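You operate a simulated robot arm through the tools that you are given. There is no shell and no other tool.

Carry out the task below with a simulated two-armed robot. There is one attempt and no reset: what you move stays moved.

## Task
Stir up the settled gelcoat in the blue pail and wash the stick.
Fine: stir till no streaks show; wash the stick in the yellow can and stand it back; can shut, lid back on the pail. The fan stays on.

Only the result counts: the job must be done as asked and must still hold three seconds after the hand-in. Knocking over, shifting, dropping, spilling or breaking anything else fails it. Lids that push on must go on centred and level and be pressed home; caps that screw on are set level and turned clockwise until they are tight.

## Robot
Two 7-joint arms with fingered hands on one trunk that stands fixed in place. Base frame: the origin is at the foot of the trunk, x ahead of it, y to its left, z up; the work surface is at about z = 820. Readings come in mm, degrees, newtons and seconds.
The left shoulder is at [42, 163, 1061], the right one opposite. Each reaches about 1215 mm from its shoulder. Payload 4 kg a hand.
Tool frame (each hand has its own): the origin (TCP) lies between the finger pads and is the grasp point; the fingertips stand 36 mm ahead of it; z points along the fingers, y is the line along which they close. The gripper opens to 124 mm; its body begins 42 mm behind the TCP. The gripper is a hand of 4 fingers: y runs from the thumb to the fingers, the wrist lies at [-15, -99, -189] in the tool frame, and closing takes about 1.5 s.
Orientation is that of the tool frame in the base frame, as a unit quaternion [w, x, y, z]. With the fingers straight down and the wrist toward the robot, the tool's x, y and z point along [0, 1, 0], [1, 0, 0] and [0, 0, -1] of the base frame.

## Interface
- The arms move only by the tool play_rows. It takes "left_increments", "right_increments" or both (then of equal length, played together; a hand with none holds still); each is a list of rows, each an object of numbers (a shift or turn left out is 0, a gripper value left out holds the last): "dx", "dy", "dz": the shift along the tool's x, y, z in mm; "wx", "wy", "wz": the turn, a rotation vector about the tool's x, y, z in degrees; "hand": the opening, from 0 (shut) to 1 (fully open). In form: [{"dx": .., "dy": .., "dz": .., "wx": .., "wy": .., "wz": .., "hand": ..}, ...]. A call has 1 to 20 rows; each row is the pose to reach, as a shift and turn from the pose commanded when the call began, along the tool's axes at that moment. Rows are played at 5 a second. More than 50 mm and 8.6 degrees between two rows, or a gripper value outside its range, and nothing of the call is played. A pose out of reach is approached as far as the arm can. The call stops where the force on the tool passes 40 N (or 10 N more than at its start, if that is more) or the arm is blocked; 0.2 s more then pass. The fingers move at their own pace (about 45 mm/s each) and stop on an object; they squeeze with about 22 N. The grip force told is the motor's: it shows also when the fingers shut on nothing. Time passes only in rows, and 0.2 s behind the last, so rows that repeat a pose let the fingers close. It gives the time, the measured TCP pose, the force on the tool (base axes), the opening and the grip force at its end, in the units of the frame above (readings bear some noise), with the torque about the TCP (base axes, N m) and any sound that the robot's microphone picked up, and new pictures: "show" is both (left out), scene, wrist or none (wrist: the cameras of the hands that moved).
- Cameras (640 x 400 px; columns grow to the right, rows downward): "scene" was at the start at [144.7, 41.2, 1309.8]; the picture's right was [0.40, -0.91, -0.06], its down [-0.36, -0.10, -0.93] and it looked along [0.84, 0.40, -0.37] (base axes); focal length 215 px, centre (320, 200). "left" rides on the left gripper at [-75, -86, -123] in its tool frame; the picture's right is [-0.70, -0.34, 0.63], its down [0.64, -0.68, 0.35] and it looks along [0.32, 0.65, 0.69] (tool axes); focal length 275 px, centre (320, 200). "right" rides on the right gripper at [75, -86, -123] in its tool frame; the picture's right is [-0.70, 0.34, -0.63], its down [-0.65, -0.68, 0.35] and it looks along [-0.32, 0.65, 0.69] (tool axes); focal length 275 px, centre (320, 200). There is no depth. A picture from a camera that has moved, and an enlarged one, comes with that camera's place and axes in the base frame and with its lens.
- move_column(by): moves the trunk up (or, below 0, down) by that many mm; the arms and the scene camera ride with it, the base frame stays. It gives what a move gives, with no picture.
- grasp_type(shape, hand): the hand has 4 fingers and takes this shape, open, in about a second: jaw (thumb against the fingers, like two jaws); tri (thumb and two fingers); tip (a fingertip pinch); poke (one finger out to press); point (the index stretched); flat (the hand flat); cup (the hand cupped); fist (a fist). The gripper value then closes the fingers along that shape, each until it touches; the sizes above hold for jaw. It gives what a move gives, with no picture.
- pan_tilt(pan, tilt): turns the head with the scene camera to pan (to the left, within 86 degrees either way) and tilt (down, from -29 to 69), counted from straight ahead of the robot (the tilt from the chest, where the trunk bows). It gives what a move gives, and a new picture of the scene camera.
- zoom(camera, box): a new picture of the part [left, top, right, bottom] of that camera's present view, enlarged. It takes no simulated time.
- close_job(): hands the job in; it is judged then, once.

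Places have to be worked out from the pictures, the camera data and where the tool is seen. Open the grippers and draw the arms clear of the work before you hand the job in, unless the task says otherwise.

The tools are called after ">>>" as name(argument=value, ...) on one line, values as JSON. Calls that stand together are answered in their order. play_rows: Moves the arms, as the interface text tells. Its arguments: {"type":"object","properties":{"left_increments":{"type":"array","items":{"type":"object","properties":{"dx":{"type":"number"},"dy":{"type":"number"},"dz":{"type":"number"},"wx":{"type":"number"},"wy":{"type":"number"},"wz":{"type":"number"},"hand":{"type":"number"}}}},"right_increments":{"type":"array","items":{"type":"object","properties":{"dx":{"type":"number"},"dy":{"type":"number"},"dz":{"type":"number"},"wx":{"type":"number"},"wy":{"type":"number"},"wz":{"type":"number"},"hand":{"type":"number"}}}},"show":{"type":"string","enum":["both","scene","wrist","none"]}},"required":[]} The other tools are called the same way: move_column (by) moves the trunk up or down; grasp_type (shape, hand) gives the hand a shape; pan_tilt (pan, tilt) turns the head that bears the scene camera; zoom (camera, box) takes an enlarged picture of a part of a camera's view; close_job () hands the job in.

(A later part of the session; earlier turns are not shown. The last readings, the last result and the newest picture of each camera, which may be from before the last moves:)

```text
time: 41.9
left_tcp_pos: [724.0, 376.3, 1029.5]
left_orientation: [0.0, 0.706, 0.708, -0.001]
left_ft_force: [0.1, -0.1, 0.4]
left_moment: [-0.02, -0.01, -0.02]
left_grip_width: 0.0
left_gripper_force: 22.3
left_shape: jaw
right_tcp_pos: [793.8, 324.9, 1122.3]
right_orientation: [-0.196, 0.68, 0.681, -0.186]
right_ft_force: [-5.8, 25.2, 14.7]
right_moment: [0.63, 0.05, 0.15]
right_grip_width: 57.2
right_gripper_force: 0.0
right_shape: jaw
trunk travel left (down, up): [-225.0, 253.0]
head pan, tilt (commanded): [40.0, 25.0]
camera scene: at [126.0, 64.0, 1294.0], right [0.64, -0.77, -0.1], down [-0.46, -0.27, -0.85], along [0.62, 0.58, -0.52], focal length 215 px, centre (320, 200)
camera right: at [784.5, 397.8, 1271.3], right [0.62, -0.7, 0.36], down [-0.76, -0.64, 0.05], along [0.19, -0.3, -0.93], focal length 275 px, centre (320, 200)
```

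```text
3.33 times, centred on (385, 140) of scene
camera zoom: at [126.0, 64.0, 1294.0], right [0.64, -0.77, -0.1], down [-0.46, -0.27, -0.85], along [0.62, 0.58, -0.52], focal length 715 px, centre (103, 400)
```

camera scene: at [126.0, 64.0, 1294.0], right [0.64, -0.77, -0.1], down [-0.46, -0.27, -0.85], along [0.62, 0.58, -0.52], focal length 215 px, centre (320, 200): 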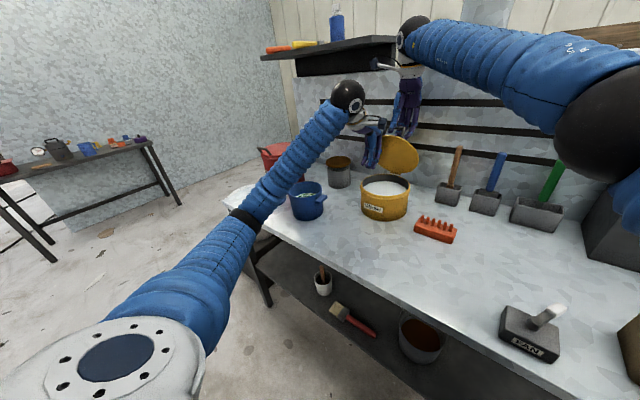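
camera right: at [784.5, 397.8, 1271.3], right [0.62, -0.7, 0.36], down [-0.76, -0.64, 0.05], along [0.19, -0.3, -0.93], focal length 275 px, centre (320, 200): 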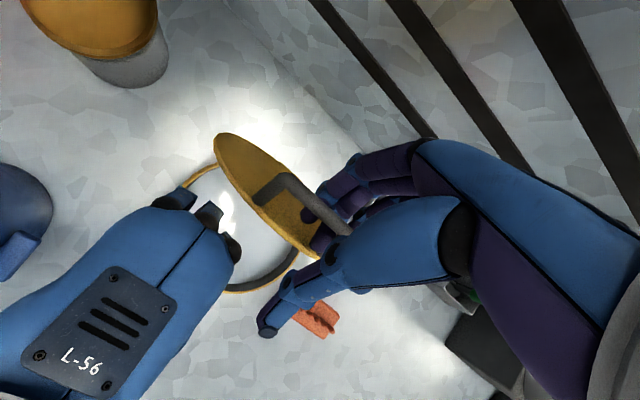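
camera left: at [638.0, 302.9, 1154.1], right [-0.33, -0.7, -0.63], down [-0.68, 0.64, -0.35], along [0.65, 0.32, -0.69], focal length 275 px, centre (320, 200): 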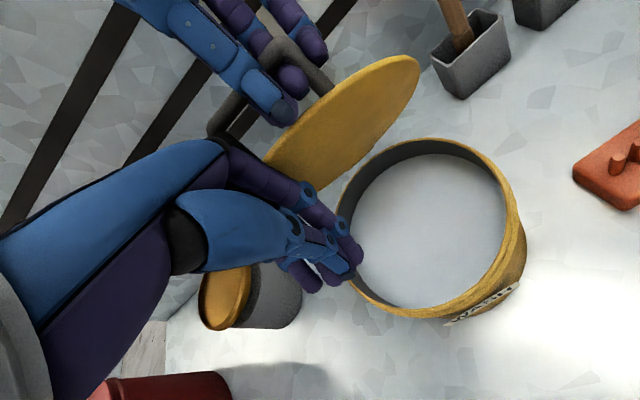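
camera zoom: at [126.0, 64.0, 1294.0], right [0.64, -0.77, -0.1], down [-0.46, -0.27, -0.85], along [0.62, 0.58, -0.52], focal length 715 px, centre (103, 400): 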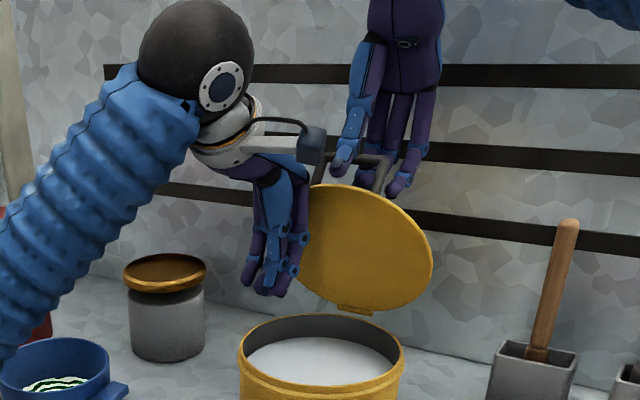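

The lid rose further and the left hand has lost contact; the right fingers still rub on the handle's leg. I'll advance the left hand to the lid again and ease the right hand 3 mm in +y.

>>> play_rows(left_increments=[{"dy": 5}, {"dy": 10}, {"dy": 14}, {"dy": 18}, {"dy": 22}], right_increments=[{"dx": 1}, {"dx": 2}, {"dx": 2}, {"dx": 2}, {"dx": 2}], show="both")

>>> zoom(camera="scene", box=[340, 80, 430, 200])

>>> zoom(camera="right", box=[170, 120, 410, 340])

```text
time: 43.1
left_tcp_pos: [749.8, 374.9, 1028.6]
left_orientation: [-0.002, 0.706, 0.708, -0.001]
left_ft_force: [1.0, -0.2, 0.0]
left_moment: [0.0, 0.01, -0.03]
left_grip_width: 0.1
left_gripper_force: 22.0
left_shape: jaw
right_tcp_pos: [796.7, 322.5, 1118.7]
right_orientation: [-0.198, 0.682, 0.678, -0.187]
right_ft_force: [-0.1, 0.2, 0.1]
right_moment: [-0.02, 0.03, -0.02]
right_grip_width: 61.8
right_gripper_force: 0.0
right_shape: jaw
trunk travel left (down, up): [-225.0, 253.0]
head pan, tilt (commanded): [40.0, 25.0]
camera scene: at [128.7, 61.4, 1293.3], right [0.63, -0.77, -0.1], down [-0.46, -0.27, -0.85], along [0.62, 0.58, -0.52], focal length 215 px, centre (320, 200)
camera right: at [789.8, 395.0, 1267.8], right [0.61, -0.71, 0.35], down [-0.77, -0.64, 0.05], along [0.19, -0.3, -0.93], focal length 275 px, centre (320, 200)
camera left: at [663.8, 298.6, 1151.7], right [-0.34, -0.7, -0.63], down [-0.68, 0.64, -0.34], along [0.65, 0.32, -0.69], focal length 275 px, centre (320, 200)
```

scene: 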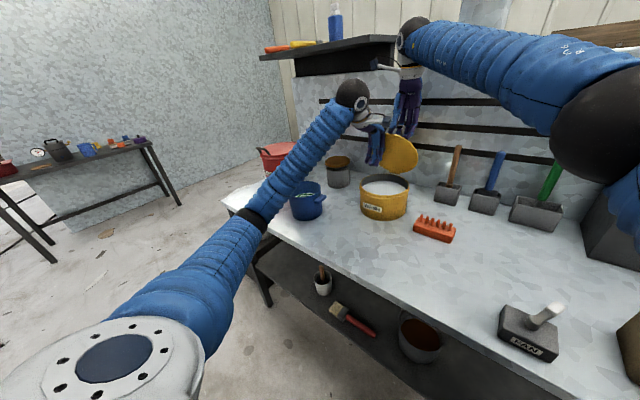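
right: 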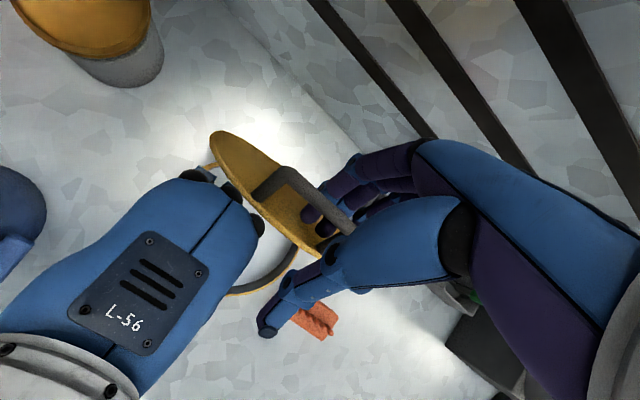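
left: 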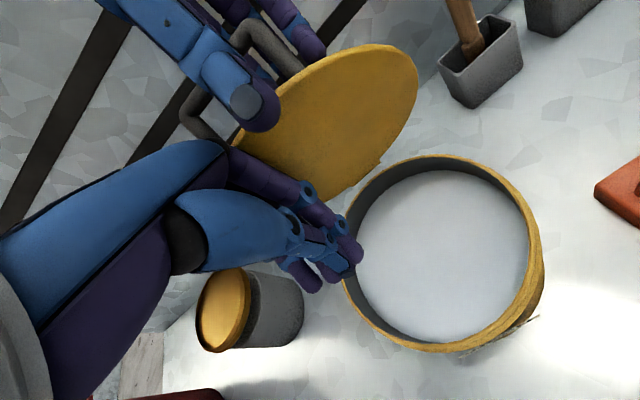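

```text
3.33 times, centred on (385, 140) of scene
camera zoom: at [128.7, 61.4, 1293.3], right [0.63, -0.77, -0.1], down [-0.46, -0.27, -0.85], along [0.62, 0.58, -0.52], focal length 715 px, centre (103, 400)
```

zoom: 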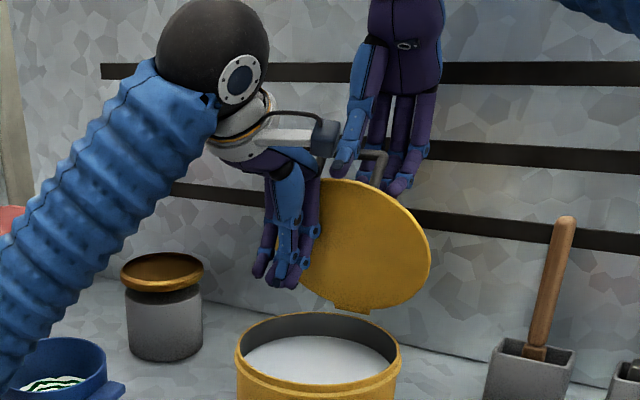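

```text
1.82 times, centred on (290, 230) of right
camera zoom: at [789.8, 395.0, 1267.8], right [0.61, -0.71, 0.35], down [-0.77, -0.64, 0.05], along [0.19, -0.3, -0.93], focal length 500 px, centre (374, 146)
```

zoom: 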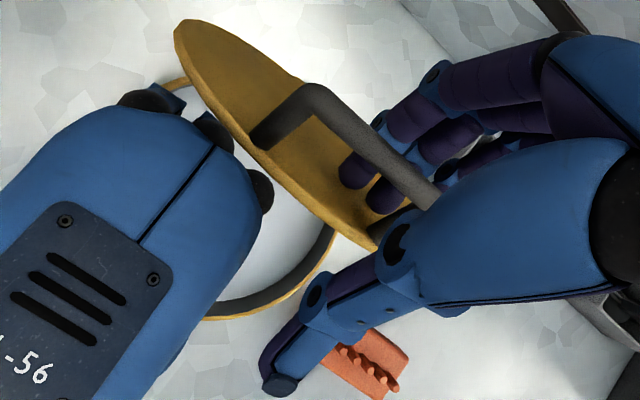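

Both hands read zero force, so the lid seems to stay where it is put (~68°). I'll back the right hand out along its own axis.

>>> play_rows(right_increments=[{"dz": -8}, {"dz": -16}, {"dz": -26}, {"dz": -38}, {"dz": -50}, {"dz": -65}], show="both")

>>> zoom(camera="scene", box=[340, 60, 440, 200])

```text
time: 44.5
left_tcp_pos: [747.1, 376.3, 1029.1]
left_orientation: [0.0, 0.705, 0.709, -0.001]
left_ft_force: [0.3, -0.7, 0.4]
left_moment: [-0.01, -0.01, -0.01]
left_grip_width: 0.0
left_gripper_force: 21.8
left_shape: jaw
right_tcp_pos: [809.3, 306.9, 1163.9]
right_orientation: [-0.196, 0.68, 0.682, -0.186]
right_ft_force: [0.0, 0.1, -0.3]
right_moment: [0.0, -0.02, 0.02]
right_grip_width: 62.1
right_gripper_force: 0.1
right_shape: jaw
right hand out of reach, approached as far as the arm can: row 3, 4, 5, 6
trunk travel left (down, up): [-225.0, 253.0]
head pan, tilt (commanded): [40.0, 25.0]
camera scene: at [127.4, 63.6, 1293.8], right [0.64, -0.77, -0.1], down [-0.46, -0.27, -0.85], along [0.62, 0.58, -0.52], focal length 215 px, centre (320, 200)
camera right: at [801.6, 379.7, 1312.5], right [0.62, -0.7, 0.35], down [-0.76, -0.64, 0.05], along [0.19, -0.3, -0.93], focal length 275 px, centre (320, 200)
```

scene: 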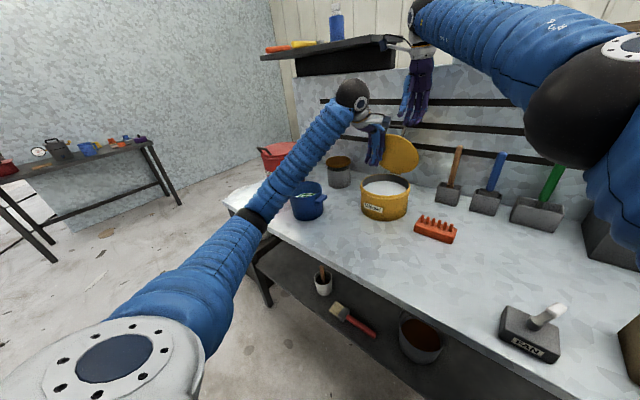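
right: 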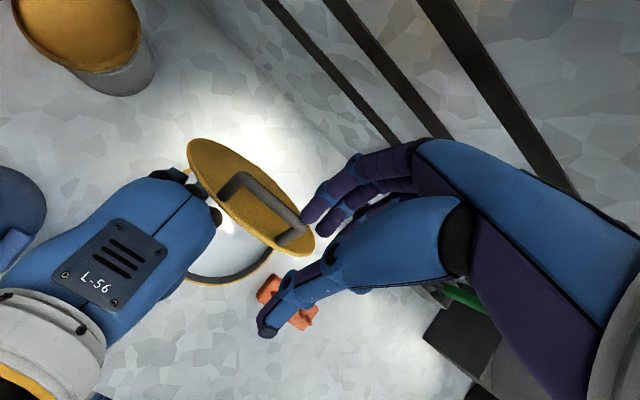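

```text
2.86 times, centred on (390, 130) of scene
camera zoom: at [127.4, 63.6, 1293.8], right [0.64, -0.77, -0.1], down [-0.46, -0.27, -0.85], along [0.62, 0.58, -0.52], focal length 613 px, centre (120, 400)
```

zoom: 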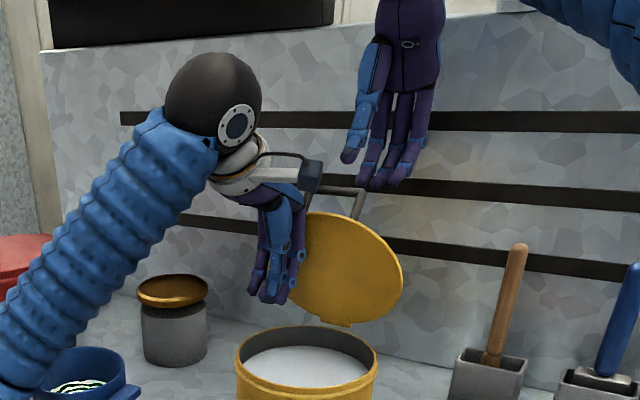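

The right hand is clear and the lid stays up. I'll swing the right hand away to the right and level it, then try pushing the lid further back with the left.

>>> play_rows(right_increments=[{"dx": -35, "dy": -5, "dz": 1}, {"dx": -70, "dy": -12, "dz": 3, "wx": -6}, {"dx": -110, "dy": -20, "dz": 5, "wx": -12}, {"dx": -150, "dy": -30, "dz": 8, "wx": -18}, {"dx": -190, "dy": -40, "dz": 10, "wx": -25}, {"dx": -227, "dy": -50, "dz": 12, "wx": -32}, {"dx": -227, "dy": -50, "dz": 12, "wx": -32}], show="none")

>>> play_rows(left_increments=[{"dy": 6}, {"dy": 12}, {"dy": 18}, {"dy": 24}, {"dy": 30}, {"dy": 36}], show="both")

>>> zoom(camera="scene", box=[340, 60, 440, 200])

```text
time: 46.1
left_tcp_pos: [748.4, 375.6, 1029.7]
left_orientation: [-0.002, 0.706, 0.708, -0.001]
left_ft_force: [-0.3, 0.9, 0.2]
left_moment: [-0.01, 0.01, -0.01]
left_grip_width: 0.1
left_gripper_force: 22.2
left_shape: jaw
right_tcp_pos: [760.3, 77.9, 1173.9]
right_orientation: [-0.001, 0.709, 0.706, 0.009]
right_ft_force: [-0.1, 0.3, -0.6]
right_moment: [-0.02, 0.03, -0.01]
right_grip_width: 62.1
right_gripper_force: 0.0
right_shape: jaw
trunk travel left (down, up): [-225.0, 253.0]
head pan, tilt (commanded): [40.0, 25.0]
```

```text
time: 47.5
left_tcp_pos: [783.8, 375.9, 1030.7]
left_orientation: [-0.001, 0.706, 0.708, -0.001]
left_ft_force: [0.2, 0.8, -0.1]
left_moment: [0.0, 0.06, -0.01]
left_grip_width: 0.0
left_gripper_force: 21.8
left_shape: jaw
right_tcp_pos: [760.8, 76.8, 1174.4]
right_orientation: [-0.002, 0.708, 0.706, 0.008]
right_ft_force: [0.0, 0.0, -0.1]
right_moment: [0.03, -0.03, 0.05]
right_grip_width: 62.2
right_gripper_force: 0.0
right_shape: jaw
trunk travel left (down, up): [-225.0, 253.0]
head pan, tilt (commanded): [40.0, 25.0]
camera scene: at [127.7, 62.0, 1293.8], right [0.64, -0.77, -0.1], down [-0.46, -0.27, -0.85], along [0.62, 0.58, -0.52], focal length 215 px, centre (320, 200)
camera left: at [698.0, 299.2, 1153.2], right [-0.34, -0.7, -0.63], down [-0.68, 0.64, -0.34], along [0.65, 0.32, -0.69], focal length 275 px, centre (320, 200)
```

scene: 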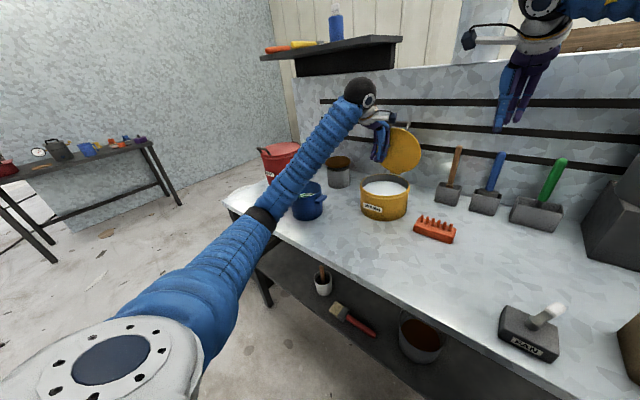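
left: 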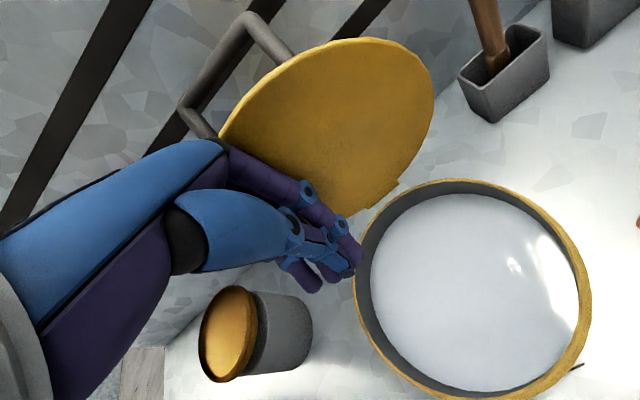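

```text
2.86 times, centred on (390, 130) of scene
camera zoom: at [127.7, 62.0, 1293.8], right [0.64, -0.77, -0.1], down [-0.46, -0.27, -0.85], along [0.62, 0.58, -0.52], focal length 613 px, centre (120, 400)
```

zoom: 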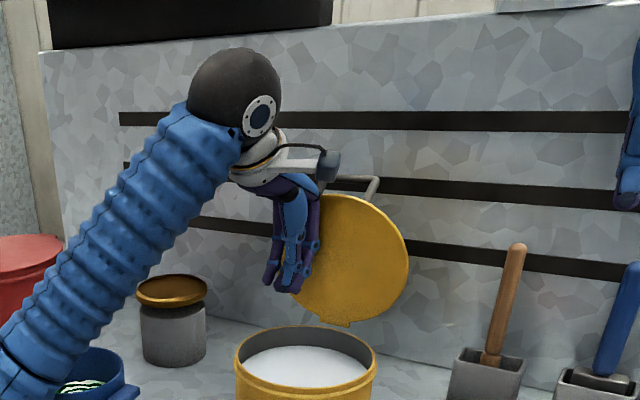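

The lid swings easily with almost no force. I'll push it on past vertical, in small steps.

>>> play_rows(left_increments=[{"dy": 6}, {"dy": 12}, {"dy": 18}, {"dy": 24}, {"dy": 30}, {"dy": 36}], show="wrist")

>>> zoom(camera="scene", box=[340, 60, 440, 200])

```text
time: 48.9
left_tcp_pos: [817.0, 378.0, 1031.5]
left_orientation: [-0.001, 0.705, 0.709, 0.001]
left_ft_force: [0.4, 0.3, -0.3]
left_moment: [0.0, 0.0, 0.02]
left_grip_width: 0.0
left_gripper_force: 21.7
left_shape: jaw
right_tcp_pos: [759.6, 75.7, 1176.1]
right_orientation: [-0.002, 0.708, 0.706, 0.008]
right_ft_force: [0.2, -0.5, -0.1]
right_moment: [0.03, 0.02, -0.01]
right_grip_width: 62.1
right_gripper_force: 0.0
right_shape: jaw
trunk travel left (down, up): [-225.0, 253.0]
head pan, tilt (commanded): [40.0, 25.0]
camera left: at [731.8, 301.2, 1154.4], right [-0.33, -0.7, -0.64], down [-0.68, 0.64, -0.34], along [0.65, 0.32, -0.69], focal length 275 px, centre (320, 200)
```

left: 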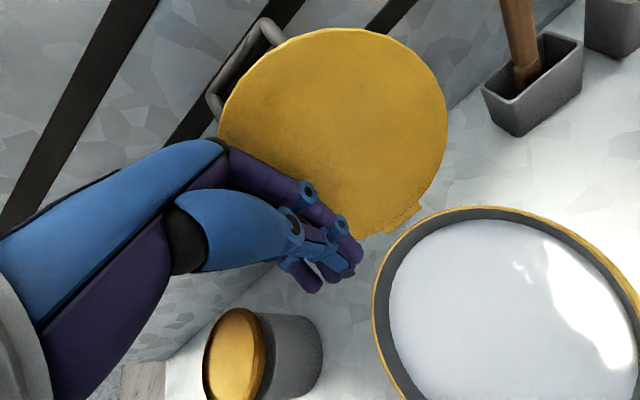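

```text
2.86 times, centred on (390, 130) of scene
camera zoom: at [125.9, 62.2, 1294.3], right [0.64, -0.77, -0.1], down [-0.46, -0.27, -0.85], along [0.62, 0.58, -0.52], focal length 613 px, centre (120, 400)
```

zoom: 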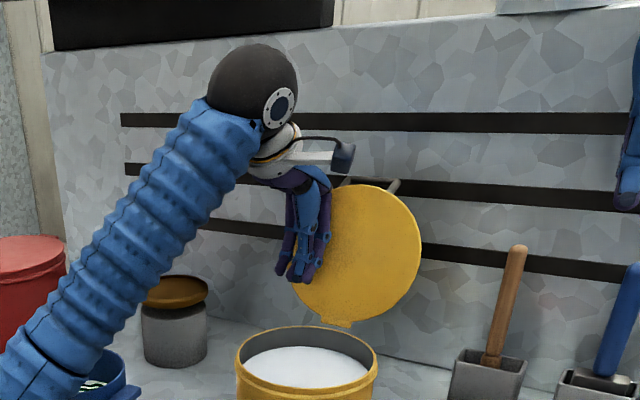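

Lid is around vertical. I'll push another 20 mm, then draw back 15 mm to see whether it stays.

>>> play_rows(left_increments=[{"dy": 6}, {"dy": 12}, {"dy": 18}, {"dy": 22}, {"dy": 22}], show="wrist")

>>> zoom(camera="scene", box=[340, 60, 440, 200])

```text
time: 50.1
left_tcp_pos: [835.4, 376.8, 1036.5]
left_orientation: [0.0, 0.705, 0.709, 0.004]
left_ft_force: [-7.5, 1.8, 0.3]
left_moment: [0.0, -0.06, 0.12]
left_grip_width: 0.2
left_gripper_force: 22.4
left_shape: jaw
right_tcp_pos: [754.9, 75.7, 1180.3]
right_orientation: [-0.001, 0.709, 0.706, 0.011]
right_ft_force: [0.0, -0.1, 0.7]
right_moment: [-0.03, 0.01, 0.01]
right_grip_width: 62.0
right_gripper_force: 0.1
right_shape: jaw
trunk travel left (down, up): [-225.0, 253.0]
head pan, tilt (commanded): [40.0, 25.0]
camera left: at [750.4, 300.5, 1158.6], right [-0.33, -0.7, -0.64], down [-0.68, 0.64, -0.35], along [0.65, 0.32, -0.69], focal length 275 px, centre (320, 200)
```

left: 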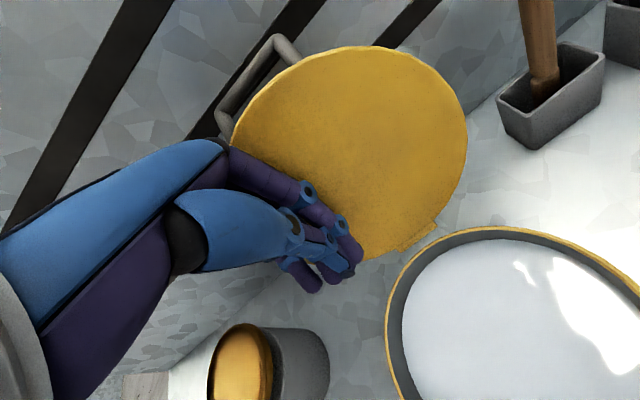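

```text
2.86 times, centred on (390, 130) of scene
camera zoom: at [121.0, 61.7, 1295.2], right [0.64, -0.77, -0.1], down [-0.45, -0.27, -0.85], along [0.62, 0.58, -0.52], focal length 613 px, centre (120, 400)
```

zoom: 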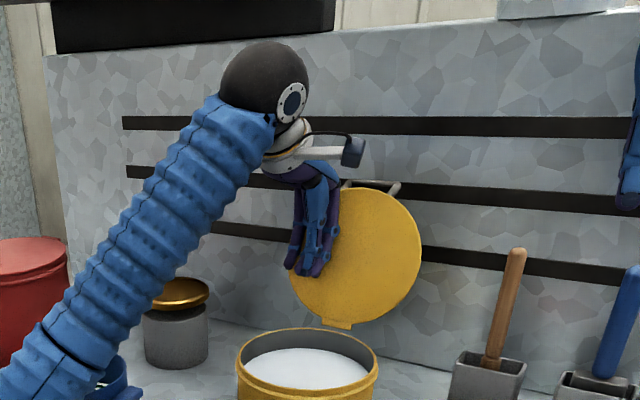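

It hit a stop (7 N), so the lid is at its limit. I'll draw the left hand back 20 mm and see if the lid stays.

>>> play_rows(left_increments=[{"dy": -8}, {"dy": -16}, {"dy": -26}, {"dy": -36}, {"dy": -36}], show="wrist")

>>> zoom(camera="scene", box=[340, 60, 440, 200])

```text
time: 51.3
left_tcp_pos: [797.9, 367.8, 1042.8]
left_orientation: [-0.001, 0.706, 0.708, 0.007]
left_ft_force: [0.2, 0.2, -0.5]
left_moment: [0.0, 0.01, 0.0]
left_grip_width: 0.3
left_gripper_force: 22.1
left_shape: jaw
right_tcp_pos: [752.0, 66.4, 1180.7]
right_orientation: [-0.003, 0.708, 0.706, 0.014]
right_ft_force: [0.1, -0.6, 0.0]
right_moment: [0.01, -0.01, 0.0]
right_grip_width: 62.0
right_gripper_force: 0.1
right_shape: jaw
trunk travel left (down, up): [-225.0, 253.0]
head pan, tilt (commanded): [40.0, 25.0]
camera left: at [711.4, 290.2, 1163.8], right [-0.33, -0.69, -0.65], down [-0.68, 0.65, -0.35], along [0.66, 0.33, -0.68], focal length 275 px, centre (320, 200)
```

left: 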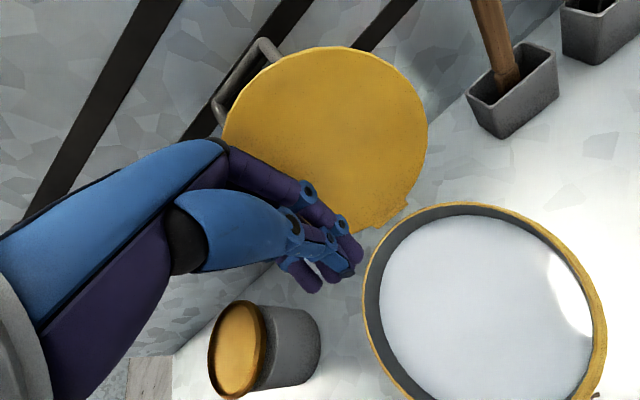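

```text
2.86 times, centred on (390, 130) of scene
camera zoom: at [118.3, 49.3, 1295.6], right [0.64, -0.76, -0.1], down [-0.45, -0.26, -0.85], along [0.63, 0.59, -0.51], focal length 613 px, centre (120, 400)
```

zoom: 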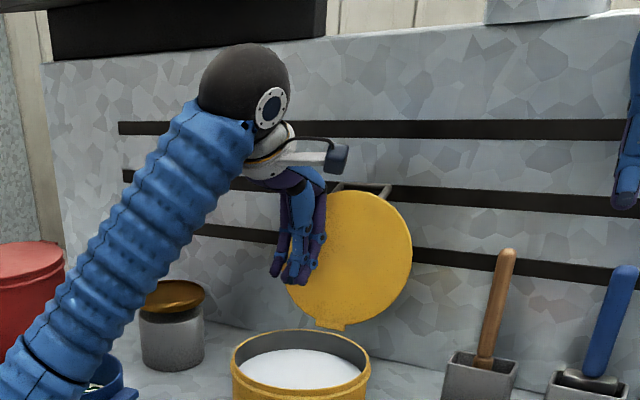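

The trunk readings shifted by ~12 mm, as if something loads the left arm (perhaps its elbow). I'll look at the whole scene before doing anything else.

>>> pan_tilt(pan=48, tilt=35)

>>> zoom(camera="scene", box=[180, 80, 400, 240])

>>> zoom(camera="right", box=[0, 0, 640, 400])

```text
time: 52.1
left_tcp_pos: [796.9, 365.9, 1043.4]
left_orientation: [0.0, 0.705, 0.709, 0.008]
left_ft_force: [0.1, -1.6, -0.4]
left_moment: [0.01, -0.03, 0.01]
left_grip_width: 0.0
left_gripper_force: 22.2
left_shape: jaw
right_tcp_pos: [752.0, 64.7, 1182.9]
right_orientation: [-0.003, 0.708, 0.706, 0.014]
right_ft_force: [-0.4, 0.6, -1.0]
right_moment: [0.04, 0.04, 0.03]
right_grip_width: 62.0
right_gripper_force: 0.0
right_shape: jaw
trunk travel left (down, up): [-225.0, 253.0]
head pan, tilt (commanded): [48.0, 35.0]
camera scene: at [103.9, 56.2, 1281.9], right [0.74, -0.67, -0.11], down [-0.5, -0.42, -0.76], along [0.46, 0.62, -0.64], focal length 215 px, centre (320, 200)
```

scene: 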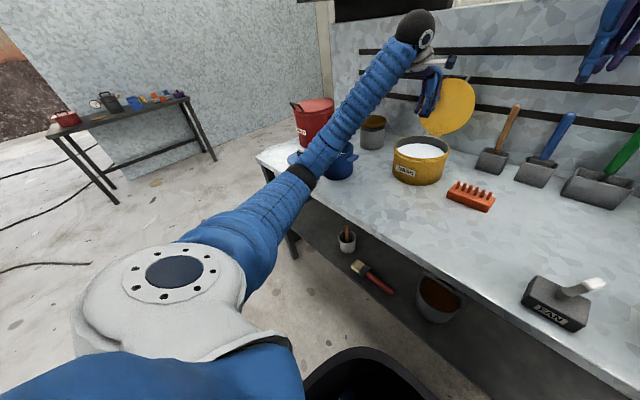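

```text
2.50 times, centred on (290, 160) of scene
camera zoom: at [103.9, 56.2, 1281.9], right [0.74, -0.67, -0.11], down [-0.5, -0.42, -0.76], along [0.46, 0.62, -0.64], focal length 536 px, centre (395, 300)
```

zoom: 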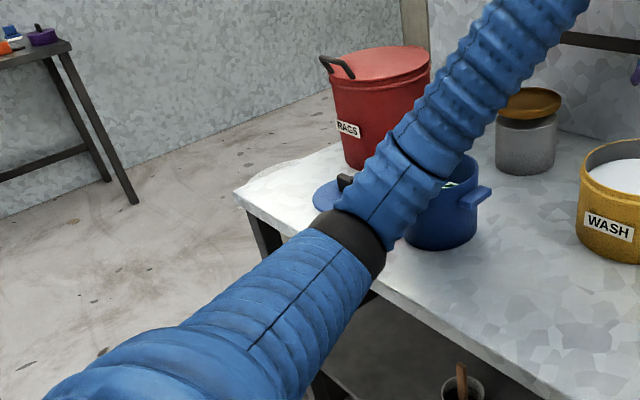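

```text
1.00 times, centred on (320, 200) of right (not enlarged: the box is as wide or as high as the picture)
camera zoom: at [663.4, 137.5, 1304.0], right [0.32, -0.71, 0.62], down [-0.68, -0.63, -0.37], along [0.66, -0.3, -0.69], focal length 275 px, centre (320, 200)
```

zoom: 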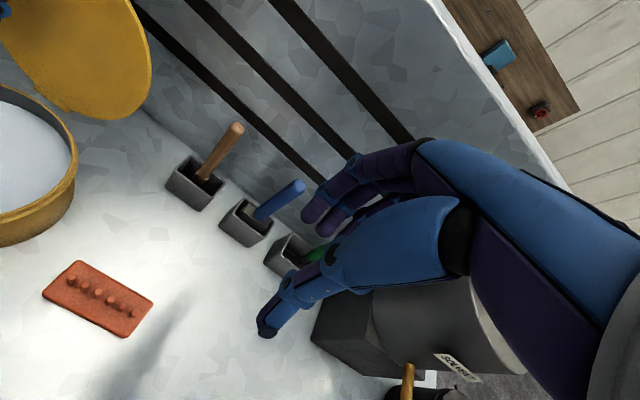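

The left elbow looks to be leaning near the bench edge. I'll lift the left hand straight up in small steps to raise the elbow, and check that the trunk relaxes.

>>> play_rows(left_increments=[{"dz": -10}, {"dz": -20}, {"dz": -30}, {"dz": -40}, {"dz": -50}], show="scene")

>>> zoom(camera="scene", box=[220, 80, 400, 240])

```text
time: 53.3
left_tcp_pos: [804.7, 376.7, 1075.9]
left_orientation: [-0.001, 0.707, 0.708, 0.0]
left_ft_force: [0.2, 0.5, -0.1]
left_moment: [0.01, 0.04, 0.03]
left_grip_width: 0.0
left_gripper_force: 22.1
left_shape: jaw
right_tcp_pos: [759.5, 77.2, 1173.7]
right_orientation: [-0.002, 0.708, 0.706, 0.008]
right_ft_force: [-0.2, -0.8, -0.7]
right_moment: [-0.02, -0.02, 0.04]
right_grip_width: 62.2
right_gripper_force: 0.0
right_shape: jaw
trunk travel left (down, up): [-225.0, 253.0]
head pan, tilt (commanded): [48.0, 35.0]
camera scene: at [115.3, 68.4, 1279.3], right [0.73, -0.67, -0.11], down [-0.51, -0.43, -0.75], along [0.45, 0.61, -0.65], focal length 215 px, centre (320, 200)
```

scene: 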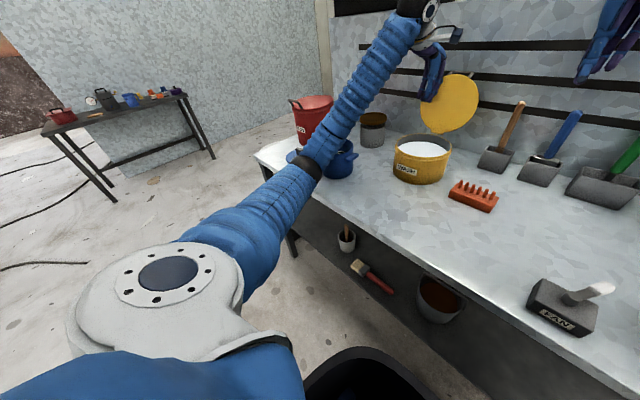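

```text
2.50 times, centred on (310, 160) of scene
camera zoom: at [115.3, 68.4, 1279.3], right [0.73, -0.67, -0.11], down [-0.51, -0.43, -0.75], along [0.45, 0.61, -0.65], focal length 536 px, centre (345, 300)
```

zoom: 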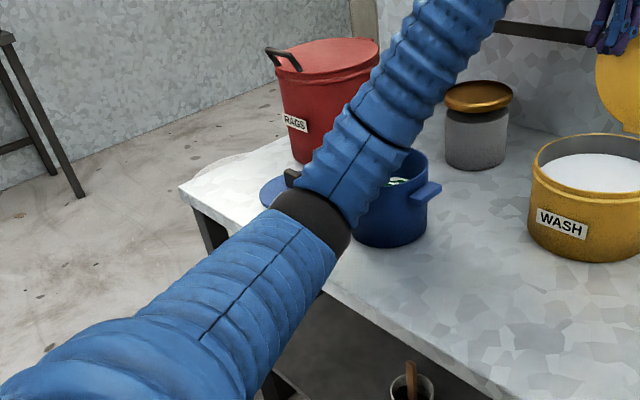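

The trunk is relaxed again. I'll take the left hand up and back to a high neutral place on the left, clear of everything.

>>> play_rows(left_increments=[{"dz": -30}, {"dz": -60}, {"dx": 10, "dy": -20, "dz": -95}, {"dx": 30, "dy": -50, "dz": -125}, {"dx": 60, "dy": -80, "dz": -150}, {"dx": 95, "dy": -110, "dz": -165}, {"dx": 130, "dy": -140, "dz": -175}, {"dx": 165, "dy": -170, "dz": -180}, {"dx": 205, "dy": -200, "dz": -185}, {"dx": 240, "dy": -225, "dz": -190}, {"dx": 260, "dy": -240, "dz": -190}, {"dx": 260, "dy": -240, "dz": -190}], show="both")

>>> pan_tilt(pan=30, tilt=25)

>>> zoom(camera="scene", box=[200, 100, 440, 260])

```text
refused: row 9 steps farther than a row can; nothing moved
```

```text
time: 54.1
left_tcp_pos: [805.8, 377.5, 1078.1]
left_orientation: [-0.002, 0.706, 0.708, 0.0]
left_ft_force: [0.4, 0.4, 0.3]
left_moment: [0.03, -0.02, 0.02]
left_grip_width: 0.2
left_gripper_force: 21.6
left_shape: jaw
right_tcp_pos: [761.1, 77.2, 1173.6]
right_orientation: [-0.001, 0.708, 0.706, 0.007]
right_ft_force: [-0.1, -0.1, 0.9]
right_moment: [0.01, 0.01, -0.01]
right_grip_width: 62.0
right_gripper_force: 0.1
right_shape: jaw
trunk travel left (down, up): [-225.0, 253.0]
head pan, tilt (commanded): [30.0, 25.0]
camera scene: at [136.7, 49.1, 1292.3], right [0.49, -0.87, -0.08], down [-0.5, -0.21, -0.84], along [0.71, 0.45, -0.54], focal length 215 px, centre (320, 200)
```

scene: 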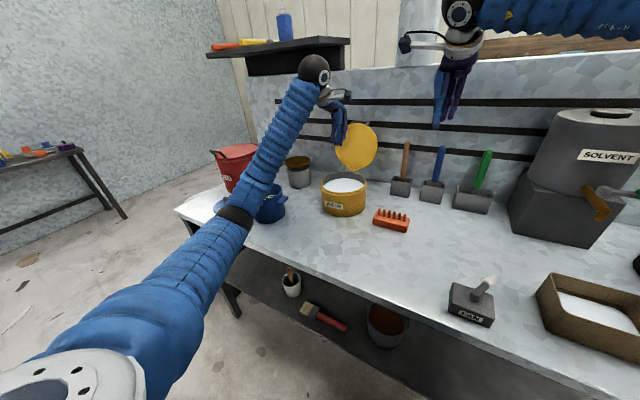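

```text
2.50 times, centred on (320, 180) of scene
camera zoom: at [136.7, 49.1, 1292.3], right [0.49, -0.87, -0.08], down [-0.5, -0.21, -0.84], along [0.71, 0.45, -0.54], focal length 536 px, centre (320, 250)
```

zoom: 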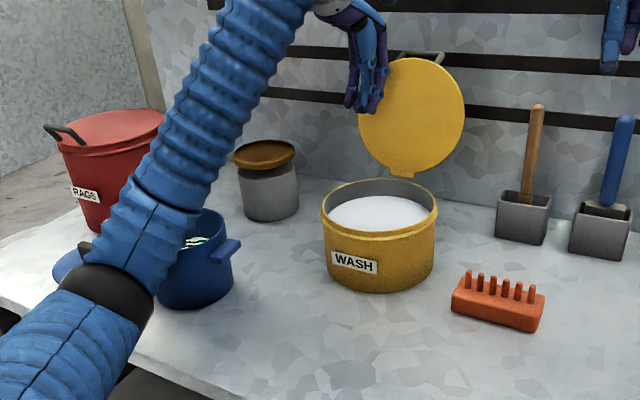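

The lid stands open on its own. One step was over 50 mm; I'll repeat the withdrawal in smaller steps.

>>> play_rows(left_increments=[{"dz": -30}, {"dz": -60}, {"dx": 10, "dy": -20, "dz": -90}, {"dx": 25, "dy": -45, "dz": -115}, {"dx": 50, "dy": -70, "dz": -135}, {"dx": 80, "dy": -95, "dz": -150}, {"dx": 110, "dy": -120, "dz": -160}, {"dx": 140, "dy": -145, "dz": -170}, {"dx": 170, "dy": -170, "dz": -178}, {"dx": 200, "dy": -195, "dz": -185}, {"dx": 230, "dy": -220, "dz": -190}, {"dx": 260, "dy": -240, "dz": -190}, {"dx": 260, "dy": -240, "dz": -190}], show="scene")

>>> zoom(camera="scene", box=[170, 120, 410, 280])

>>> zoom(camera="left", box=[320, 100, 640, 400])

```text
time: 56.9
left_tcp_pos: [564.3, 633.4, 1271.4]
left_orientation: [-0.002, 0.707, 0.708, 0.0]
left_ft_force: [0.1, -0.1, 1.0]
left_moment: [0.01, 0.03, -0.03]
left_grip_width: 0.0
left_gripper_force: 22.0
left_shape: jaw
right_tcp_pos: [761.0, 76.0, 1173.1]
right_orientation: [-0.002, 0.708, 0.706, 0.009]
right_ft_force: [-0.3, -0.6, -0.8]
right_moment: [0.07, -0.01, -0.02]
right_grip_width: 62.1
right_gripper_force: 0.1
right_shape: jaw
trunk travel left (down, up): [-225.0, 253.0]
head pan, tilt (commanded): [30.0, 25.0]
camera scene: at [137.1, 48.6, 1292.3], right [0.49, -0.87, -0.08], down [-0.5, -0.21, -0.84], along [0.71, 0.45, -0.54], focal length 215 px, centre (320, 200)
```

scene: 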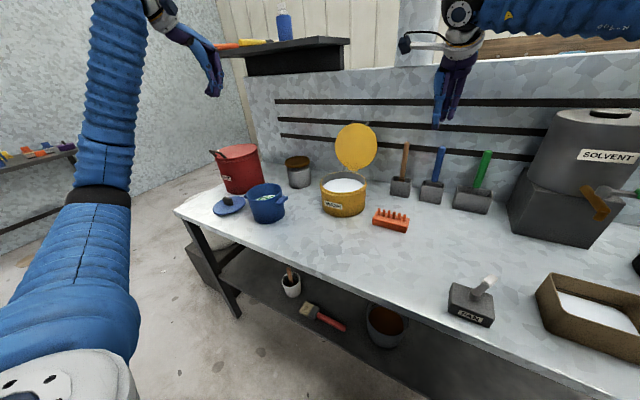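

```text
2.50 times, centred on (290, 200) of scene
camera zoom: at [137.1, 48.6, 1292.3], right [0.49, -0.87, -0.08], down [-0.5, -0.21, -0.84], along [0.71, 0.45, -0.54], focal length 536 px, centre (395, 200)
```

zoom: 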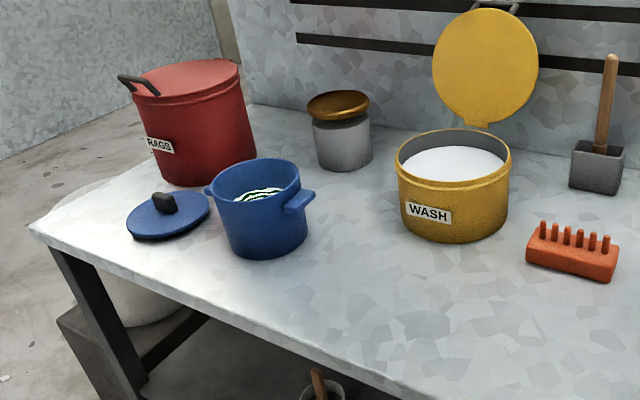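

```text
1.33 times, centred on (480, 250) of left
camera zoom: at [479.8, 558.5, 1393.6], right [-0.34, -0.7, -0.63], down [-0.68, 0.64, -0.34], along [0.65, 0.32, -0.69], focal length 367 px, centre (107, 133)
```

zoom: 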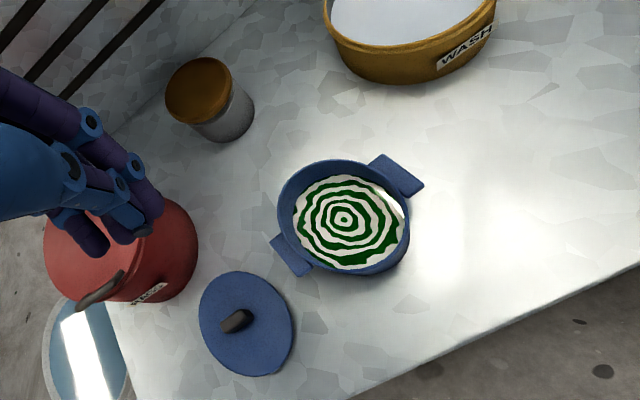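

All objects still stand where they were, and the pail's centre is about (598,568), gelcoat surface z≈873. I'll raise the trunk 100 mm to keep elbows clear of the bench from now on.

>>> move_column(by=100)

>>> zoom(camera="right", box=[0, 0, 640, 400])

>>> pan_tilt(pan=15, tilt=30)

```text
time: 58.2
left_tcp_pos: [565.6, 635.9, 1369.6]
left_orientation: [-0.002, 0.706, 0.708, -0.001]
left_ft_force: [1.1, -0.9, -0.3]
left_moment: [0.01, 0.0, 0.01]
left_grip_width: 0.2
left_gripper_force: 22.3
left_shape: jaw
right_tcp_pos: [762.9, 74.9, 1273.6]
right_orientation: [-0.002, 0.708, 0.706, 0.007]
right_ft_force: [0.3, -0.3, -0.7]
right_moment: [-0.01, 0.01, 0.03]
right_grip_width: 62.2
right_gripper_force: 0.1
right_shape: jaw
trunk travel left (down, up): [-325.0, 153.0]
head pan, tilt (commanded): [30.0, 25.0]
```

```text
1.00 times, centred on (320, 200) of right (not enlarged: the box is as wide or as high as the picture)
camera zoom: at [676.2, 149.4, 1396.1], right [0.33, -0.71, 0.63], down [-0.68, -0.64, -0.36], along [0.65, -0.31, -0.69], focal length 275 px, centre (320, 200)
```

zoom: 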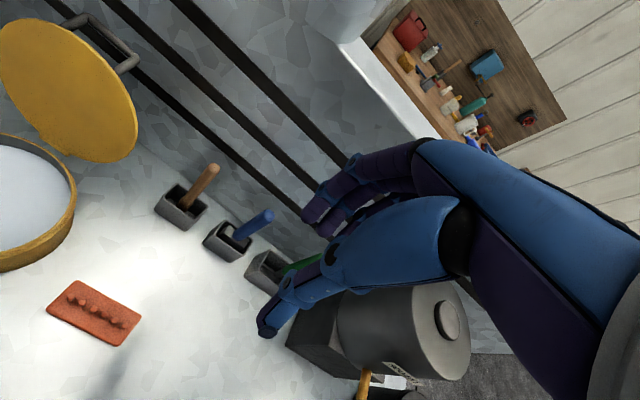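

```text
time: 59.0
left_tcp_pos: [563.8, 636.0, 1371.2]
left_orientation: [-0.002, 0.706, 0.708, 0.0]
left_ft_force: [-0.5, -0.5, 0.4]
left_moment: [0.01, 0.04, -0.01]
left_grip_width: 0.0
left_gripper_force: 21.9
left_shape: jaw
right_tcp_pos: [761.8, 75.3, 1275.3]
right_orientation: [-0.002, 0.708, 0.706, 0.009]
right_ft_force: [-0.2, -0.5, 0.0]
right_moment: [0.01, 0.0, 0.0]
right_grip_width: 61.9
right_gripper_force: 0.1
right_shape: jaw
trunk travel left (down, up): [-325.0, 153.0]
head pan, tilt (commanded): [15.0, 30.0]
camera scene: at [101.3, 26.5, 1397.2], right [0.26, -0.97, -0.01], down [-0.53, -0.13, -0.84], along [0.81, 0.22, -0.55], focal length 215 px, centre (320, 200)
```

scene: 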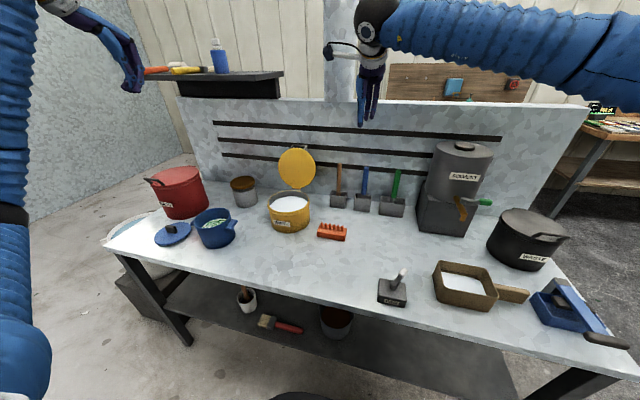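

Good overview. I'll zoom on the stands to locate the wooden stick accurately.

>>> zoom(camera="scene", box=[310, 150, 430, 225])

>>> zoom(camera="right", box=[130, 140, 330, 300])

```text
5.33 times, centred on (370, 188) of scene
camera zoom: at [101.3, 26.5, 1397.2], right [0.26, -0.97, -0.01], down [-0.53, -0.13, -0.84], along [0.81, 0.22, -0.55], focal length 1144 px, centre (53, 267)
```

zoom: 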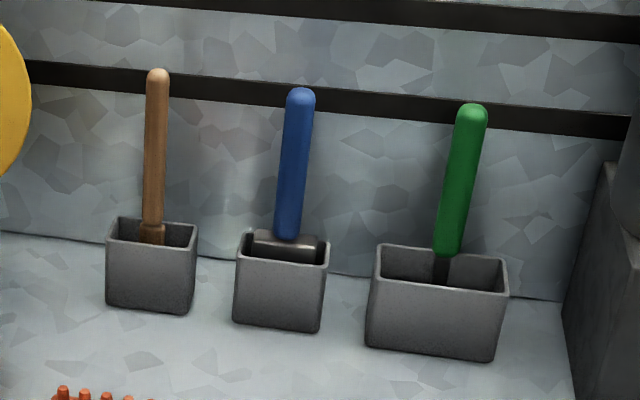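

```text
2.50 times, centred on (230, 220) of right
camera zoom: at [675.0, 149.4, 1397.4], right [0.33, -0.71, 0.63], down [-0.68, -0.64, -0.36], along [0.65, -0.31, -0.69], focal length 688 px, centre (545, 150)
```

zoom: 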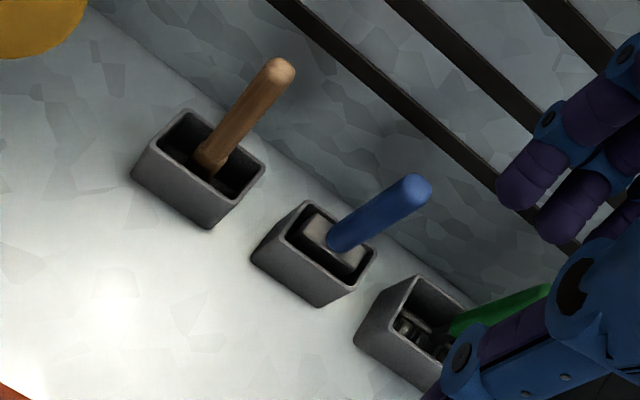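

The stick's top is about (918,163,1034), with the shaft near-vertical in its cup. I'll bring the right hand (half open) right above it and check in the pictures.

>>> play_rows(right_increments=[{"dx": 15, "dy": 26, "dz": 20}, {"dx": 30, "dy": 52, "dz": 45}, {"dx": 45, "dy": 78, "dz": 70}, {"dx": 60, "dy": 104, "dz": 95}, {"dx": 75, "dy": 130, "dz": 120}, {"dx": 88, "dy": 155, "dz": 145}, {"dx": 88, "dy": 155, "dz": 155}, {"dx": 88, "dy": 155, "dz": 155}], show="both")

>>> zoom(camera="scene", box=[290, 110, 410, 225])

>>> zoom(camera="right", box=[200, 150, 420, 350])

```text
time: 60.8
left_tcp_pos: [564.8, 636.1, 1371.5]
left_orientation: [-0.001, 0.705, 0.709, 0.001]
left_ft_force: [-0.1, 0.2, -1.3]
left_moment: [-0.02, 0.01, 0.03]
left_grip_width: 0.0
left_gripper_force: 22.0
left_shape: jaw
right_tcp_pos: [919.1, 167.3, 1120.8]
right_orientation: [-0.001, 0.709, 0.705, 0.007]
right_ft_force: [-1.0, 0.6, 0.2]
right_moment: [-0.03, -0.02, 0.02]
right_grip_width: 62.2
right_gripper_force: 0.1
right_shape: jaw
trunk travel left (down, up): [-325.0, 153.0]
head pan, tilt (commanded): [15.0, 30.0]
camera scene: at [101.6, 27.0, 1397.1], right [0.26, -0.97, -0.01], down [-0.53, -0.13, -0.84], along [0.81, 0.22, -0.55], focal length 215 px, centre (320, 200)
camera right: at [831.8, 240.8, 1243.9], right [0.33, -0.71, 0.63], down [-0.68, -0.64, -0.36], along [0.65, -0.31, -0.69], focal length 275 px, centre (320, 200)
```

scene: 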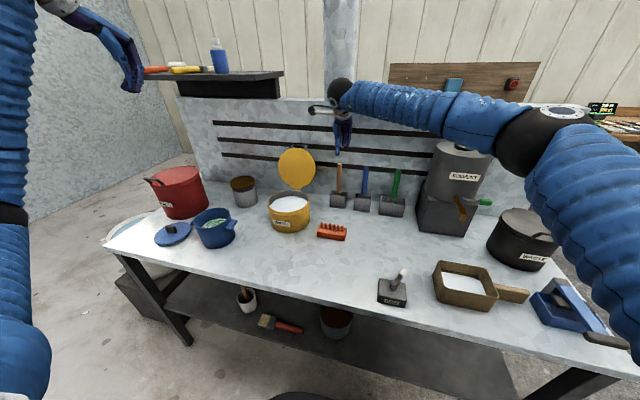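
right: 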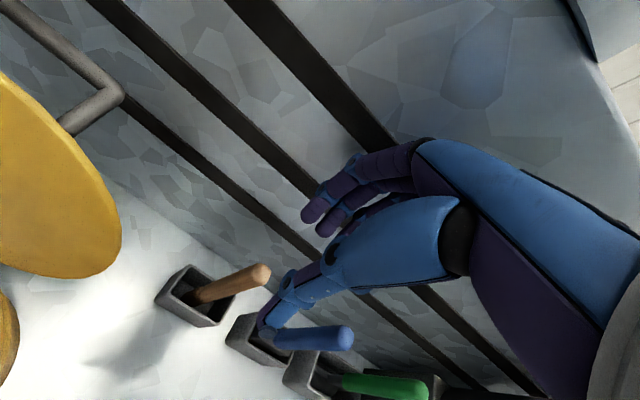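

```text
3.48 times, centred on (350, 168) of scene
camera zoom: at [101.6, 27.0, 1397.1], right [0.26, -0.97, -0.01], down [-0.53, -0.13, -0.84], along [0.81, 0.22, -0.55], focal length 746 px, centre (216, 313)
```

zoom: 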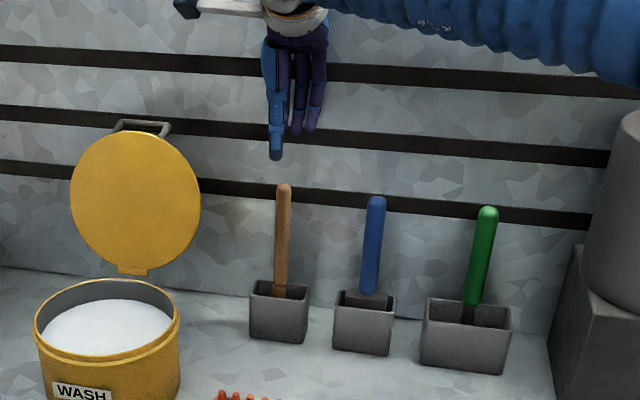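

```text
2.00 times, centred on (310, 250) of right
camera zoom: at [831.8, 240.8, 1243.9], right [0.33, -0.71, 0.63], down [-0.68, -0.64, -0.36], along [0.65, -0.31, -0.69], focal length 551 px, centre (340, 100)
```

zoom: 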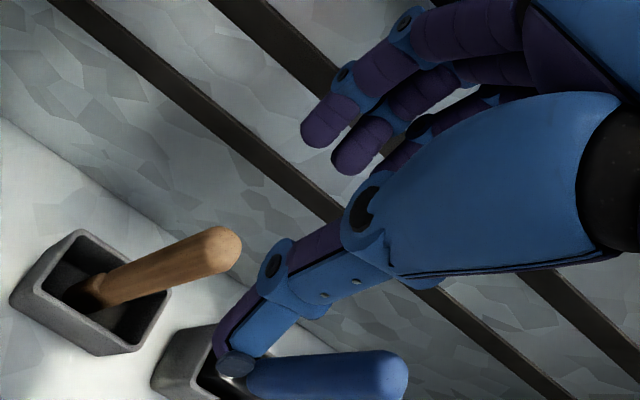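

The stick stands almost directly below the hand (≈(921,165.5)). I'll shift 2 mm, descend to TCP z≈1004 so the top 30 mm sits in the grip, then close.

>>> play_rows(right_increments=[{"dx": -1.5, "dy": 2, "dz": 20}, {"dx": -1.5, "dy": 2, "dz": 45}, {"dx": -1.5, "dy": 2, "dz": 65}, {"dx": -1.5, "dy": 2, "dz": 85}, {"dx": -1.5, "dy": 2, "dz": 102}, {"dx": -1.5, "dy": 2, "dz": 117}, {"dx": -1.5, "dy": 2, "dz": 117}], show="both")

>>> zoom(camera="scene", box=[290, 110, 410, 225])

>>> zoom(camera="right", box=[200, 150, 420, 350])

```text
time: 62.4
left_tcp_pos: [565.2, 635.0, 1371.0]
left_orientation: [-0.001, 0.706, 0.708, -0.001]
left_ft_force: [0.1, -0.9, -0.1]
left_moment: [0.01, 0.04, -0.04]
left_grip_width: 0.1
left_gripper_force: 22.1
left_shape: jaw
right_tcp_pos: [920.7, 166.8, 1005.3]
right_orientation: [-0.002, 0.709, 0.706, 0.008]
right_ft_force: [-0.5, -0.2, 0.1]
right_moment: [0.0, 0.0, 0.0]
right_grip_width: 61.9
right_gripper_force: 0.1
right_shape: jaw
trunk travel left (down, up): [-325.0, 153.0]
head pan, tilt (commanded): [15.0, 30.0]
camera scene: at [101.2, 26.6, 1397.2], right [0.26, -0.97, -0.01], down [-0.53, -0.13, -0.84], along [0.81, 0.22, -0.55], focal length 215 px, centre (320, 200)
camera right: at [834.6, 240.1, 1127.1], right [0.33, -0.71, 0.63], down [-0.68, -0.64, -0.36], along [0.65, -0.31, -0.69], focal length 275 px, centre (320, 200)
```

scene: 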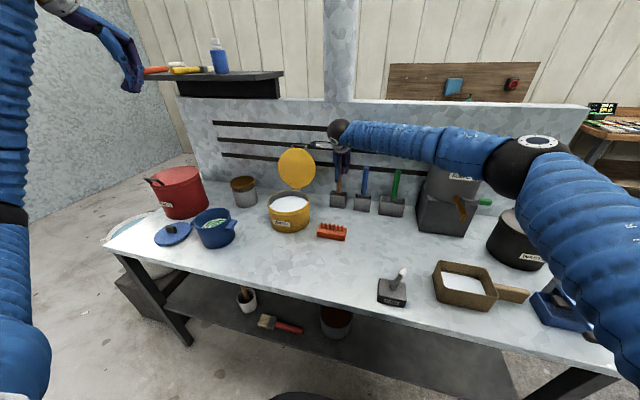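
right: 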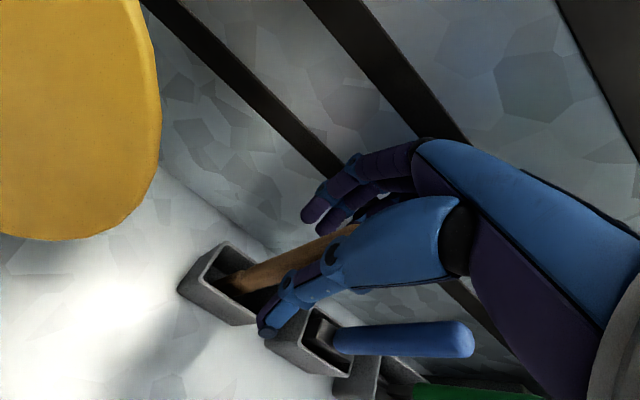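

```text
3.48 times, centred on (350, 168) of scene
camera zoom: at [101.2, 26.6, 1397.2], right [0.26, -0.97, -0.01], down [-0.53, -0.13, -0.84], along [0.81, 0.22, -0.55], focal length 746 px, centre (216, 313)
```

zoom: 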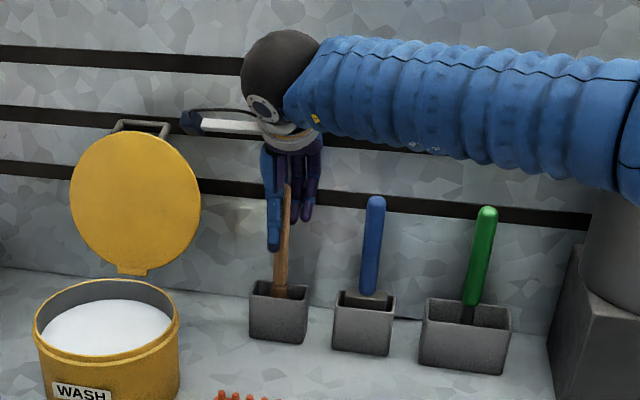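

```text
2.00 times, centred on (310, 250) of right
camera zoom: at [834.6, 240.1, 1127.1], right [0.33, -0.71, 0.63], down [-0.68, -0.64, -0.36], along [0.65, -0.31, -0.69], focal length 551 px, centre (340, 100)
```

zoom: 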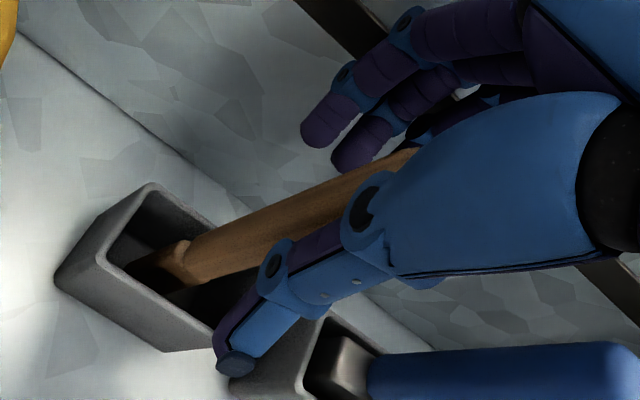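

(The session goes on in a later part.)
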